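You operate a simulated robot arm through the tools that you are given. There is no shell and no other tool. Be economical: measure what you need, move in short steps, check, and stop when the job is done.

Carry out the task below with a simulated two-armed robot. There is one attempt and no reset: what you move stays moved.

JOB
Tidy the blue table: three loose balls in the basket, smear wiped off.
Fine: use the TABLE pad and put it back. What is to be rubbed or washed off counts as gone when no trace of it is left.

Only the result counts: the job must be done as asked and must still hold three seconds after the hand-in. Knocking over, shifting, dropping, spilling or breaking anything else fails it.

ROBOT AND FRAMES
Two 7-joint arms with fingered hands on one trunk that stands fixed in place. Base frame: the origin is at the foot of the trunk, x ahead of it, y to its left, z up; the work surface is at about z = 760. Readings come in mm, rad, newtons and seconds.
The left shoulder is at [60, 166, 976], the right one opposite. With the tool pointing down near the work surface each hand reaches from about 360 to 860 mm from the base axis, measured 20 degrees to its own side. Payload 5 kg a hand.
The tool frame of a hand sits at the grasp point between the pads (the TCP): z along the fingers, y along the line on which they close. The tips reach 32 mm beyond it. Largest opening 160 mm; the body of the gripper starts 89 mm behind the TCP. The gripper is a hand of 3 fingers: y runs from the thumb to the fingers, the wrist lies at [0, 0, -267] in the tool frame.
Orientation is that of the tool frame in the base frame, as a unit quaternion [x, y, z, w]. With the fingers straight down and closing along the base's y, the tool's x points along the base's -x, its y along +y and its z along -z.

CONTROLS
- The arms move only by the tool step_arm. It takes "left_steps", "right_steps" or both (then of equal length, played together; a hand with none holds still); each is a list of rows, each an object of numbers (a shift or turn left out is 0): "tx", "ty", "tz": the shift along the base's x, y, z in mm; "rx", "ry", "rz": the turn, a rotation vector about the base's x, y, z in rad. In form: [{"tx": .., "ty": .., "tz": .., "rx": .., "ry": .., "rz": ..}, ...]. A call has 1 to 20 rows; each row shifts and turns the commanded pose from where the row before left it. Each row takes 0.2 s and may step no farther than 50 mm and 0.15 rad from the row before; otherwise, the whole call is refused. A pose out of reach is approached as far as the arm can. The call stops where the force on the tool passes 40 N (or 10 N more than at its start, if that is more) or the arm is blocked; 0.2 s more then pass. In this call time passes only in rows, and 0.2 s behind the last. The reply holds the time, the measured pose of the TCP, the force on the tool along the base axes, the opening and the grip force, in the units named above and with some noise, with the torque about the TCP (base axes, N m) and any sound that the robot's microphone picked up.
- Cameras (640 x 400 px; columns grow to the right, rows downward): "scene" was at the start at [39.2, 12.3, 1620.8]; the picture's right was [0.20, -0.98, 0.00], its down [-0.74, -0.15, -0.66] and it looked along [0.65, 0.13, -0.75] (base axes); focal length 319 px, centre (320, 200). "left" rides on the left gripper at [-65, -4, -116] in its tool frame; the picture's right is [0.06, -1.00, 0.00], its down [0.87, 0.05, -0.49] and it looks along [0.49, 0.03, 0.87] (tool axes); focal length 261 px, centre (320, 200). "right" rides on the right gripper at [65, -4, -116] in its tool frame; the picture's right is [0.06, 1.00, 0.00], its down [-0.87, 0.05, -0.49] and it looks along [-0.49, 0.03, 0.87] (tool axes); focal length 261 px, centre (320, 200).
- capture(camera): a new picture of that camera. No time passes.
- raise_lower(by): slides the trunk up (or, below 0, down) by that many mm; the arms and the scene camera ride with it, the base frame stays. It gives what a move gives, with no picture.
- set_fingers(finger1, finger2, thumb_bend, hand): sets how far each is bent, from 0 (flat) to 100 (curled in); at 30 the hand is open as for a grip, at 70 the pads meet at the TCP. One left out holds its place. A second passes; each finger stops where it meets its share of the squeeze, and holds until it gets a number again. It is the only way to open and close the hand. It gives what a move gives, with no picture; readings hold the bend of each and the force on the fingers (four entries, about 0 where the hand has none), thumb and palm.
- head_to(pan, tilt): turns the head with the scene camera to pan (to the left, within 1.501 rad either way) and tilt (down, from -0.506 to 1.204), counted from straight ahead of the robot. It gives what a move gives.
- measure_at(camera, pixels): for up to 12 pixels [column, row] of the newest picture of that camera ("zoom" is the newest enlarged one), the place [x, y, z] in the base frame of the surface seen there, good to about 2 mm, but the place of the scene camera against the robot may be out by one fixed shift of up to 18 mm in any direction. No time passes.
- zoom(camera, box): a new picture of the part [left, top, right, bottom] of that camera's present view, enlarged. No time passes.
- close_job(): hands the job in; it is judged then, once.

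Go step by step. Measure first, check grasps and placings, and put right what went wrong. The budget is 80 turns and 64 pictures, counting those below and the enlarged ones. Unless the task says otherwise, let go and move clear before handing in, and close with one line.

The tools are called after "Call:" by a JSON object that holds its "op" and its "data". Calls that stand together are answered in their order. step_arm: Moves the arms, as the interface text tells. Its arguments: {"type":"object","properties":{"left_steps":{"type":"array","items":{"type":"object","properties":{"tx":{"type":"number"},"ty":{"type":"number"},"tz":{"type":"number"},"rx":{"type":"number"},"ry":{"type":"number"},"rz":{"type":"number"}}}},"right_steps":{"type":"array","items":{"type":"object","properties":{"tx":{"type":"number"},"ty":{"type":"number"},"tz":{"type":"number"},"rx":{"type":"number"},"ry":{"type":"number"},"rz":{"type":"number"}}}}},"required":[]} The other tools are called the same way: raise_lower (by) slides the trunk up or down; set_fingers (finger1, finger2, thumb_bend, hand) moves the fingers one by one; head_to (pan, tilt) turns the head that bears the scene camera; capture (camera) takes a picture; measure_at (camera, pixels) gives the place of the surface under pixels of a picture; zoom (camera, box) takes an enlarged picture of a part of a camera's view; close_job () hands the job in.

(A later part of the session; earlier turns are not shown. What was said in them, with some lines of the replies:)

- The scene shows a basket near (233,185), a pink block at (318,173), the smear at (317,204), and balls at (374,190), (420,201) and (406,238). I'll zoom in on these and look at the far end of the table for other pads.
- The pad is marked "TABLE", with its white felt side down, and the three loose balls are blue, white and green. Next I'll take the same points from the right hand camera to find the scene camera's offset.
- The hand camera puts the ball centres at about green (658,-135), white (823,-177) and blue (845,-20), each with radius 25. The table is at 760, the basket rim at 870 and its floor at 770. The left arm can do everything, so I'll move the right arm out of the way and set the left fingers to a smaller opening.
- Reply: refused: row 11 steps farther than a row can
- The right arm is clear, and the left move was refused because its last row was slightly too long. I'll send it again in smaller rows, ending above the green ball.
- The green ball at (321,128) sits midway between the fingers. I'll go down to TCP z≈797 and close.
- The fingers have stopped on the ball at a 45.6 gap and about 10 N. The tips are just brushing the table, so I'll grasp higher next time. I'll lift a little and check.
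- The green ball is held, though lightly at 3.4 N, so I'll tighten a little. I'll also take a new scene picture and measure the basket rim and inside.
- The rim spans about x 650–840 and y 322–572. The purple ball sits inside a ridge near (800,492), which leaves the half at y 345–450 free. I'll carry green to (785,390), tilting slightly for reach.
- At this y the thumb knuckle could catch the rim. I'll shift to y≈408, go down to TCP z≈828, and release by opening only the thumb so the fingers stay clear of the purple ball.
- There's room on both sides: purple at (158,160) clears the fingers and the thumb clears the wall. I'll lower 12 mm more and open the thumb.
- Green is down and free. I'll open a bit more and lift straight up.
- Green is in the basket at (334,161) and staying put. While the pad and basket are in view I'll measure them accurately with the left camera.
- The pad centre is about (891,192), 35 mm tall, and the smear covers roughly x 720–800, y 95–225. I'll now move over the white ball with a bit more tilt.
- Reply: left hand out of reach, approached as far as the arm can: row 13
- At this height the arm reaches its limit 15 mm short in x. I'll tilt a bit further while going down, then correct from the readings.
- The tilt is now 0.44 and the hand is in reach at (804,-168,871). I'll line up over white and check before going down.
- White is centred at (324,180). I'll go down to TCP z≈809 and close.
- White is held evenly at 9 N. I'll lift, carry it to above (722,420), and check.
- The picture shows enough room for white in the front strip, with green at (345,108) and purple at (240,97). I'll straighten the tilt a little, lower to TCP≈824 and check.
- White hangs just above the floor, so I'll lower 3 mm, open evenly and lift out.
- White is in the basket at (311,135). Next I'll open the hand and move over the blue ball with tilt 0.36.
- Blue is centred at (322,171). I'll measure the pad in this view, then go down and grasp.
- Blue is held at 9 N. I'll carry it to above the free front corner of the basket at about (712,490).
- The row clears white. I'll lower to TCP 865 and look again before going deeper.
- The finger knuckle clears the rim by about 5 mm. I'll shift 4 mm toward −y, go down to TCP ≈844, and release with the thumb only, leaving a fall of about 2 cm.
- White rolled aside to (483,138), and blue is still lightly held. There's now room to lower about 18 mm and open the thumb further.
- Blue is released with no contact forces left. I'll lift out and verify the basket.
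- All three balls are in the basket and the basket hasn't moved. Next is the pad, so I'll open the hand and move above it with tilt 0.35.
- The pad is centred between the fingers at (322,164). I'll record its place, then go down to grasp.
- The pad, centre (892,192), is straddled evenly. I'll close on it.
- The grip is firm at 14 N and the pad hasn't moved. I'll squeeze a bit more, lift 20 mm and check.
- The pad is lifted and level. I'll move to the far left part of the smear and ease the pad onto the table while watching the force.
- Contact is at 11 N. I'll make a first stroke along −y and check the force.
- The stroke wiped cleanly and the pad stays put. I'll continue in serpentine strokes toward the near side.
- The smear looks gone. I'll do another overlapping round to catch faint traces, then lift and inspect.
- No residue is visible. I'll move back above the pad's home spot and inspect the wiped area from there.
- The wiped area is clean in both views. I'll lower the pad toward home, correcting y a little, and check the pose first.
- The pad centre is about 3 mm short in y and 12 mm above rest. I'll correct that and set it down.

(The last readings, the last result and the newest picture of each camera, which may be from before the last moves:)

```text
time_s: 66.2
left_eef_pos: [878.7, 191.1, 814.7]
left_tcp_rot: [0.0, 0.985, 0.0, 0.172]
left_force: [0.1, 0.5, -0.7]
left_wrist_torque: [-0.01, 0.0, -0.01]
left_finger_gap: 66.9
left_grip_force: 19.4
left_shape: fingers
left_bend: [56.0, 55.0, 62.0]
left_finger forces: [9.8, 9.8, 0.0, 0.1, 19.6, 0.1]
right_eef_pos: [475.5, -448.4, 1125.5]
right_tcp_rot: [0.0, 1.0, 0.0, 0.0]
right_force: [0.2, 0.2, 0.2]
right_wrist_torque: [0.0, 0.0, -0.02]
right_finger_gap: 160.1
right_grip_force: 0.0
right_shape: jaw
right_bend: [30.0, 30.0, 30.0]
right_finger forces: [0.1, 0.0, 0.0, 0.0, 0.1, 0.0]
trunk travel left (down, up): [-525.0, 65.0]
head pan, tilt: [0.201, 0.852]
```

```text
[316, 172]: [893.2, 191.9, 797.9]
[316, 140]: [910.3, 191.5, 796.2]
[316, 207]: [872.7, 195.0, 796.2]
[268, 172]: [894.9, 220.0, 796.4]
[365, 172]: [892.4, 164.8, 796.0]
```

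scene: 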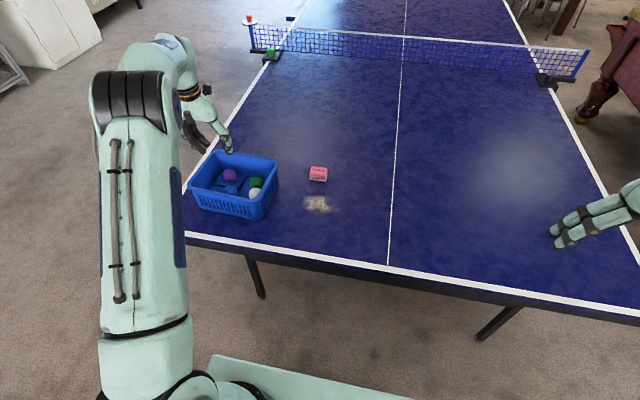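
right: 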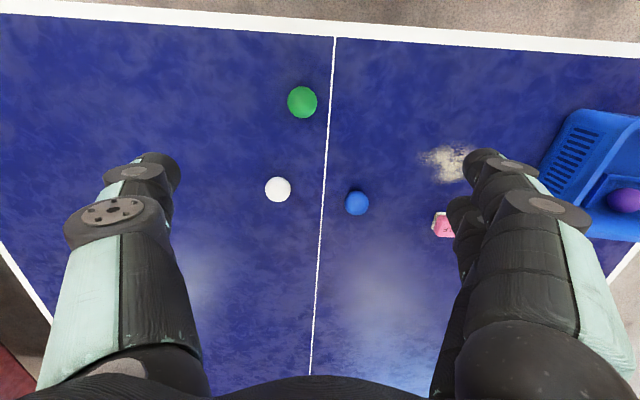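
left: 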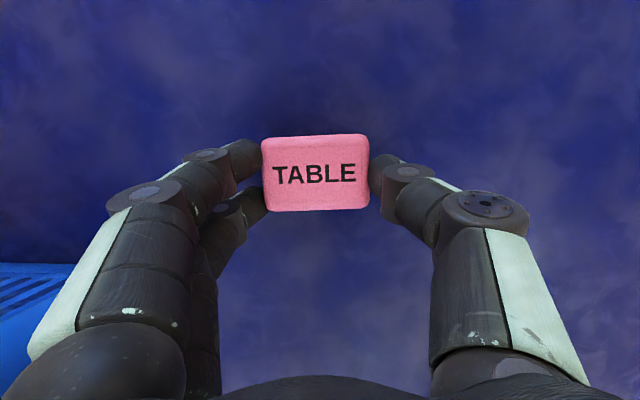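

The pad is back at centre about (892,192.5). I'll lower 1.5 mm to touch the table, then let go gradually.

Call:
{"op": "step_arm", "data": {"left_steps": [{"tz": -1}, {"tz": -0.7}]}}

Call:
{"op": "set_fingers", "data": {"hand": "left", "finger1": 56, "finger2": 56, "thumb_bend": 59}}

Call:
{"op": "set_fingers", "data": {"hand": "left", "finger1": 44, "finger2": 44, "thumb_bend": 44}}

Call:
{"op": "step_arm", "data": {"left_steps": [{"tz": 25}, {"tx": -4, "tz": 27}]}}

Call:
{"op": "capture", "data": {"camera": "left"}}

Call:
{"op": "measure_at", "data": {"camera": "left", "pixels": [[285, 140], [358, 137], [288, 190], [322, 164], [322, 137], [322, 190], [284, 165], [360, 163]]}}

```text
time_s: 66.8
left_eef_pos: [879.1, 188.6, 815.0]
left_tcp_rot: [0.0, 0.985, -0.001, 0.173]
left_force: [-1.0, 0.4, -0.7]
left_wrist_torque: [-0.03, 0.02, 0.0]
left_finger_gap: 66.8
left_grip_force: 19.8
left_shape: fingers
left_bend: [56.0, 55.0, 62.0]
left_finger forces: [9.8, 9.8, 0.0, 0.1, 19.6, 0.0]
right_eef_pos: [474.7, -449.4, 1126.3]
right_tcp_rot: [0.0, 1.0, 0.001, 0.0]
right_force: [1.4, 0.4, -0.6]
right_wrist_torque: [0.02, -0.02, 0.01]
right_finger_gap: 159.9
right_grip_force: 0.0
right_shape: jaw
right_bend: [30.0, 30.0, 30.0]
right_finger forces: [0.0, 0.0, 0.0, 0.0, 0.0, 0.0]
trunk travel left (down, up): [-525.0, 65.0]
head pan, tilt: [0.201, 0.852]
```

```text
time_s: 67.8
left_eef_pos: [879.6, 190.3, 813.9]
left_tcp_rot: [0.0, 0.985, 0.0, 0.173]
left_force: [-0.8, 0.3, 0.6]
left_wrist_torque: [0.0, -0.04, 0.0]
left_finger_gap: 69.3
left_grip_force: 5.0
left_shape: fingers
left_bend: [53.0, 53.0, 58.0]
left_finger forces: [2.6, 2.7, 0.0, 0.0, 5.0, 0.1]
right_eef_pos: [475.4, -449.3, 1125.1]
right_tcp_rot: [0.001, 1.0, 0.001, 0.0]
right_force: [0.1, 0.0, 0.3]
right_wrist_torque: [0.02, 0.02, -0.06]
right_finger_gap: 160.0
right_grip_force: 0.1
right_shape: jaw
right_bend: [30.0, 30.0, 30.0]
right_finger forces: [0.1, 0.0, 0.1, 0.0, 0.0, 0.1]
trunk travel left (down, up): [-525.0, 65.0]
head pan, tilt: [0.201, 0.852]
```

```text
time_s: 68.8
left_eef_pos: [880.1, 189.1, 814.2]
left_tcp_rot: [0.001, 0.985, 0.0, 0.173]
left_force: [-0.1, -0.3, 0.3]
left_wrist_torque: [0.0, 0.01, 0.02]
left_finger_gap: 111.1
left_grip_force: 0.1
left_shape: fingers
left_bend: [44.0, 44.0, 44.0]
left_finger forces: [0.0, 0.0, 0.0, 0.0, 0.1, 0.0]
right_eef_pos: [474.5, -448.0, 1126.3]
right_tcp_rot: [0.001, 1.0, 0.001, 0.0]
right_force: [0.4, 0.0, 0.0]
right_wrist_torque: [0.04, -0.01, -0.02]
right_finger_gap: 160.1
right_grip_force: 0.1
right_shape: jaw
right_bend: [30.0, 30.0, 30.0]
right_finger forces: [0.0, 0.0, 0.1, 0.0, 0.0, 0.0]
trunk travel left (down, up): [-525.0, 65.0]
head pan, tilt: [0.201, 0.852]
```

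```text
time_s: 69.4
left_eef_pos: [877.2, 188.4, 866.5]
left_tcp_rot: [0.0, 0.985, 0.0, 0.173]
left_force: [-0.4, 0.7, -0.2]
left_wrist_torque: [0.03, -0.02, -0.01]
left_finger_gap: 111.1
left_grip_force: 0.0
left_shape: fingers
left_bend: [44.0, 44.0, 44.0]
left_finger forces: [0.0, 0.0, 0.0, 0.0, 0.1, 0.0]
right_eef_pos: [473.8, -448.8, 1127.0]
right_tcp_rot: [0.001, 1.0, 0.001, 0.0]
right_force: [-0.1, -0.2, 0.1]
right_wrist_torque: [-0.01, -0.01, -0.03]
right_finger_gap: 159.8
right_grip_force: 0.2
right_shape: jaw
right_bend: [30.0, 30.0, 30.0]
right_finger forces: [0.0, 0.1, 0.1, 0.0, 0.1, 0.0]
trunk travel left (down, up): [-525.0, 65.0]
head pan, tilt: [0.201, 0.852]
```

```text
16 pictures are left
```

left: 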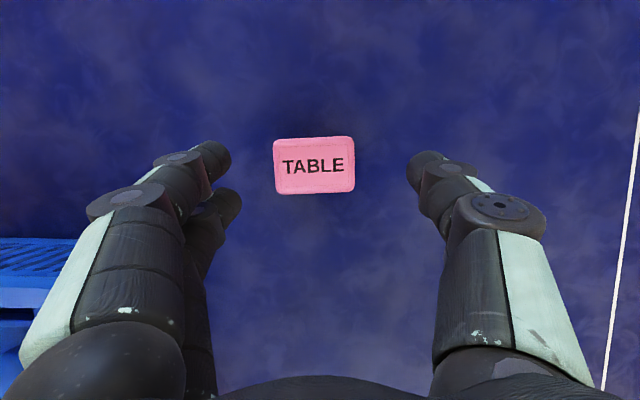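

```text
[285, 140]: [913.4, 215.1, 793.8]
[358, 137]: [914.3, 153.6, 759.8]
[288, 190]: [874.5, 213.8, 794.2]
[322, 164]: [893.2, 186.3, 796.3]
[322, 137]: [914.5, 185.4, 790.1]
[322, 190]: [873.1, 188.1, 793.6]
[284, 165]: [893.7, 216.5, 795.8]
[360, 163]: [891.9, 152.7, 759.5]
```

The pad is home at about (893,192), upright and within 2 mm of where it started. I'll raise the arm, pull it back, and do a final check with the scene camera.

Call:
{"op": "step_arm", "data": {"left_steps": [{"tx": -15, "tz": 40}, {"tx": -20, "tz": 40}, {"tx": -20, "tz": 40}, {"tx": -40, "ty": 10, "tz": 25, "ry": 0.05}, {"tx": -45, "ty": 15, "tz": 10, "ry": 0.05}, {"tx": -45, "ty": 15, "ry": 0.05}, {"tx": -40, "ty": 25, "ry": 0.05}, {"tx": -40, "ty": 28, "ry": 0.05}, {"tx": -30, "ty": 38, "ry": 0.05}, {"ty": 45, "ry": 0.05}, {"ty": 48}, {"ty": 48}]}}

Call:
{"op": "capture", "data": {"camera": "scene"}}

Call:
{"op": "zoom", "data": {"camera": "scene", "box": [180, 140, 360, 240]}}

Call:
{"op": "zoom", "data": {"camera": "scene", "box": [290, 180, 360, 225]}}

```text
time_s: 72.0
left_eef_pos: [578.9, 463.2, 1025.8]
left_tcp_rot: [0.001, 1.0, -0.001, -0.001]
left_force: [0.4, 0.3, 0.1]
left_wrist_torque: [0.0, 0.0, -0.05]
left_finger_gap: 111.4
left_grip_force: 0.0
left_shape: fingers
left_bend: [44.0, 44.0, 44.0]
left_finger forces: [0.0, 0.0, 0.1, 0.0, 0.1, 0.0]
right_eef_pos: [474.6, -447.9, 1127.0]
right_tcp_rot: [0.001, 1.0, 0.0, 0.0]
right_force: [-0.2, 0.1, 1.0]
right_wrist_torque: [0.0, -0.03, 0.0]
right_finger_gap: 159.9
right_grip_force: 0.1
right_shape: jaw
right_bend: [30.0, 30.0, 30.0]
right_finger forces: [0.1, 0.1, 0.0, 0.1, 0.0, 0.0]
trunk travel left (down, up): [-525.0, 65.0]
head pan, tilt: [0.201, 0.852]
```

```text
15 pictures are left
```

scene: 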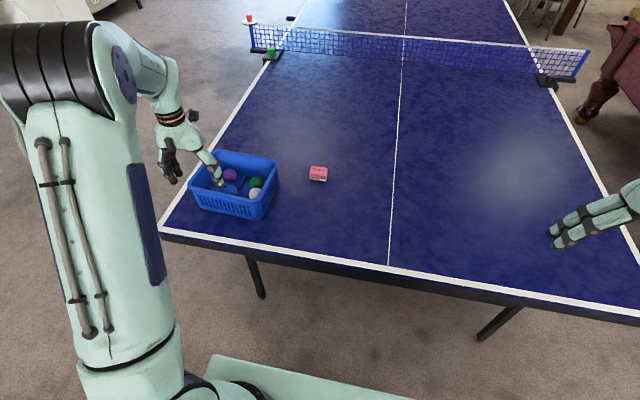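

```text
3.56 times, centred on (270, 190) of scene
```

zoom: 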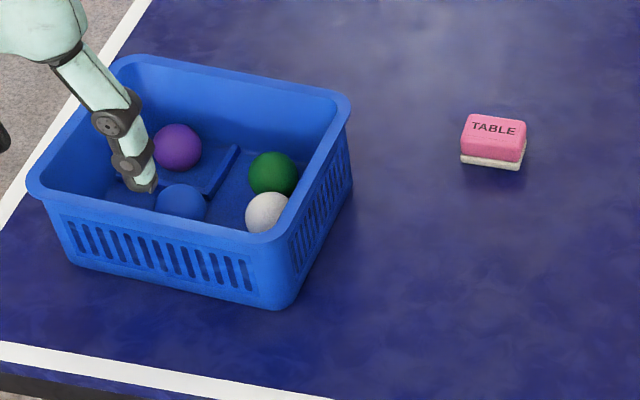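

```text
8.89 times, centred on (325, 202) of scene
```

zoom: 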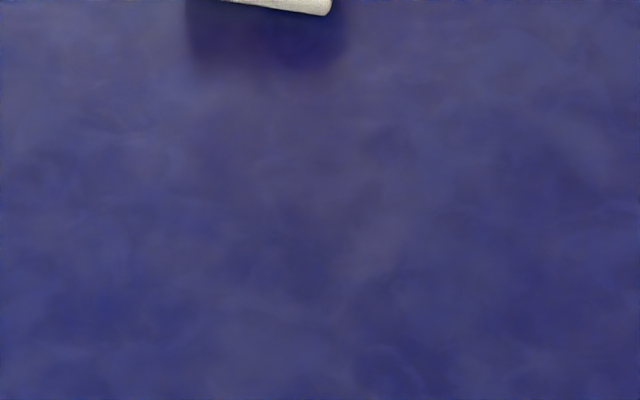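

All three balls are in the unmoved basket, no trace of the smear shows, the pad is back in place, and both hands are clear. I'm handing in.

Call:
{"op": "close_job", "data": {}}

```text
The job is handed in.
```

The blue table is tidied: the green, white and blue balls are in the basket, no trace of the smear shows in the close-up, and the TABLE pad is back within about 2 mm of where it was.
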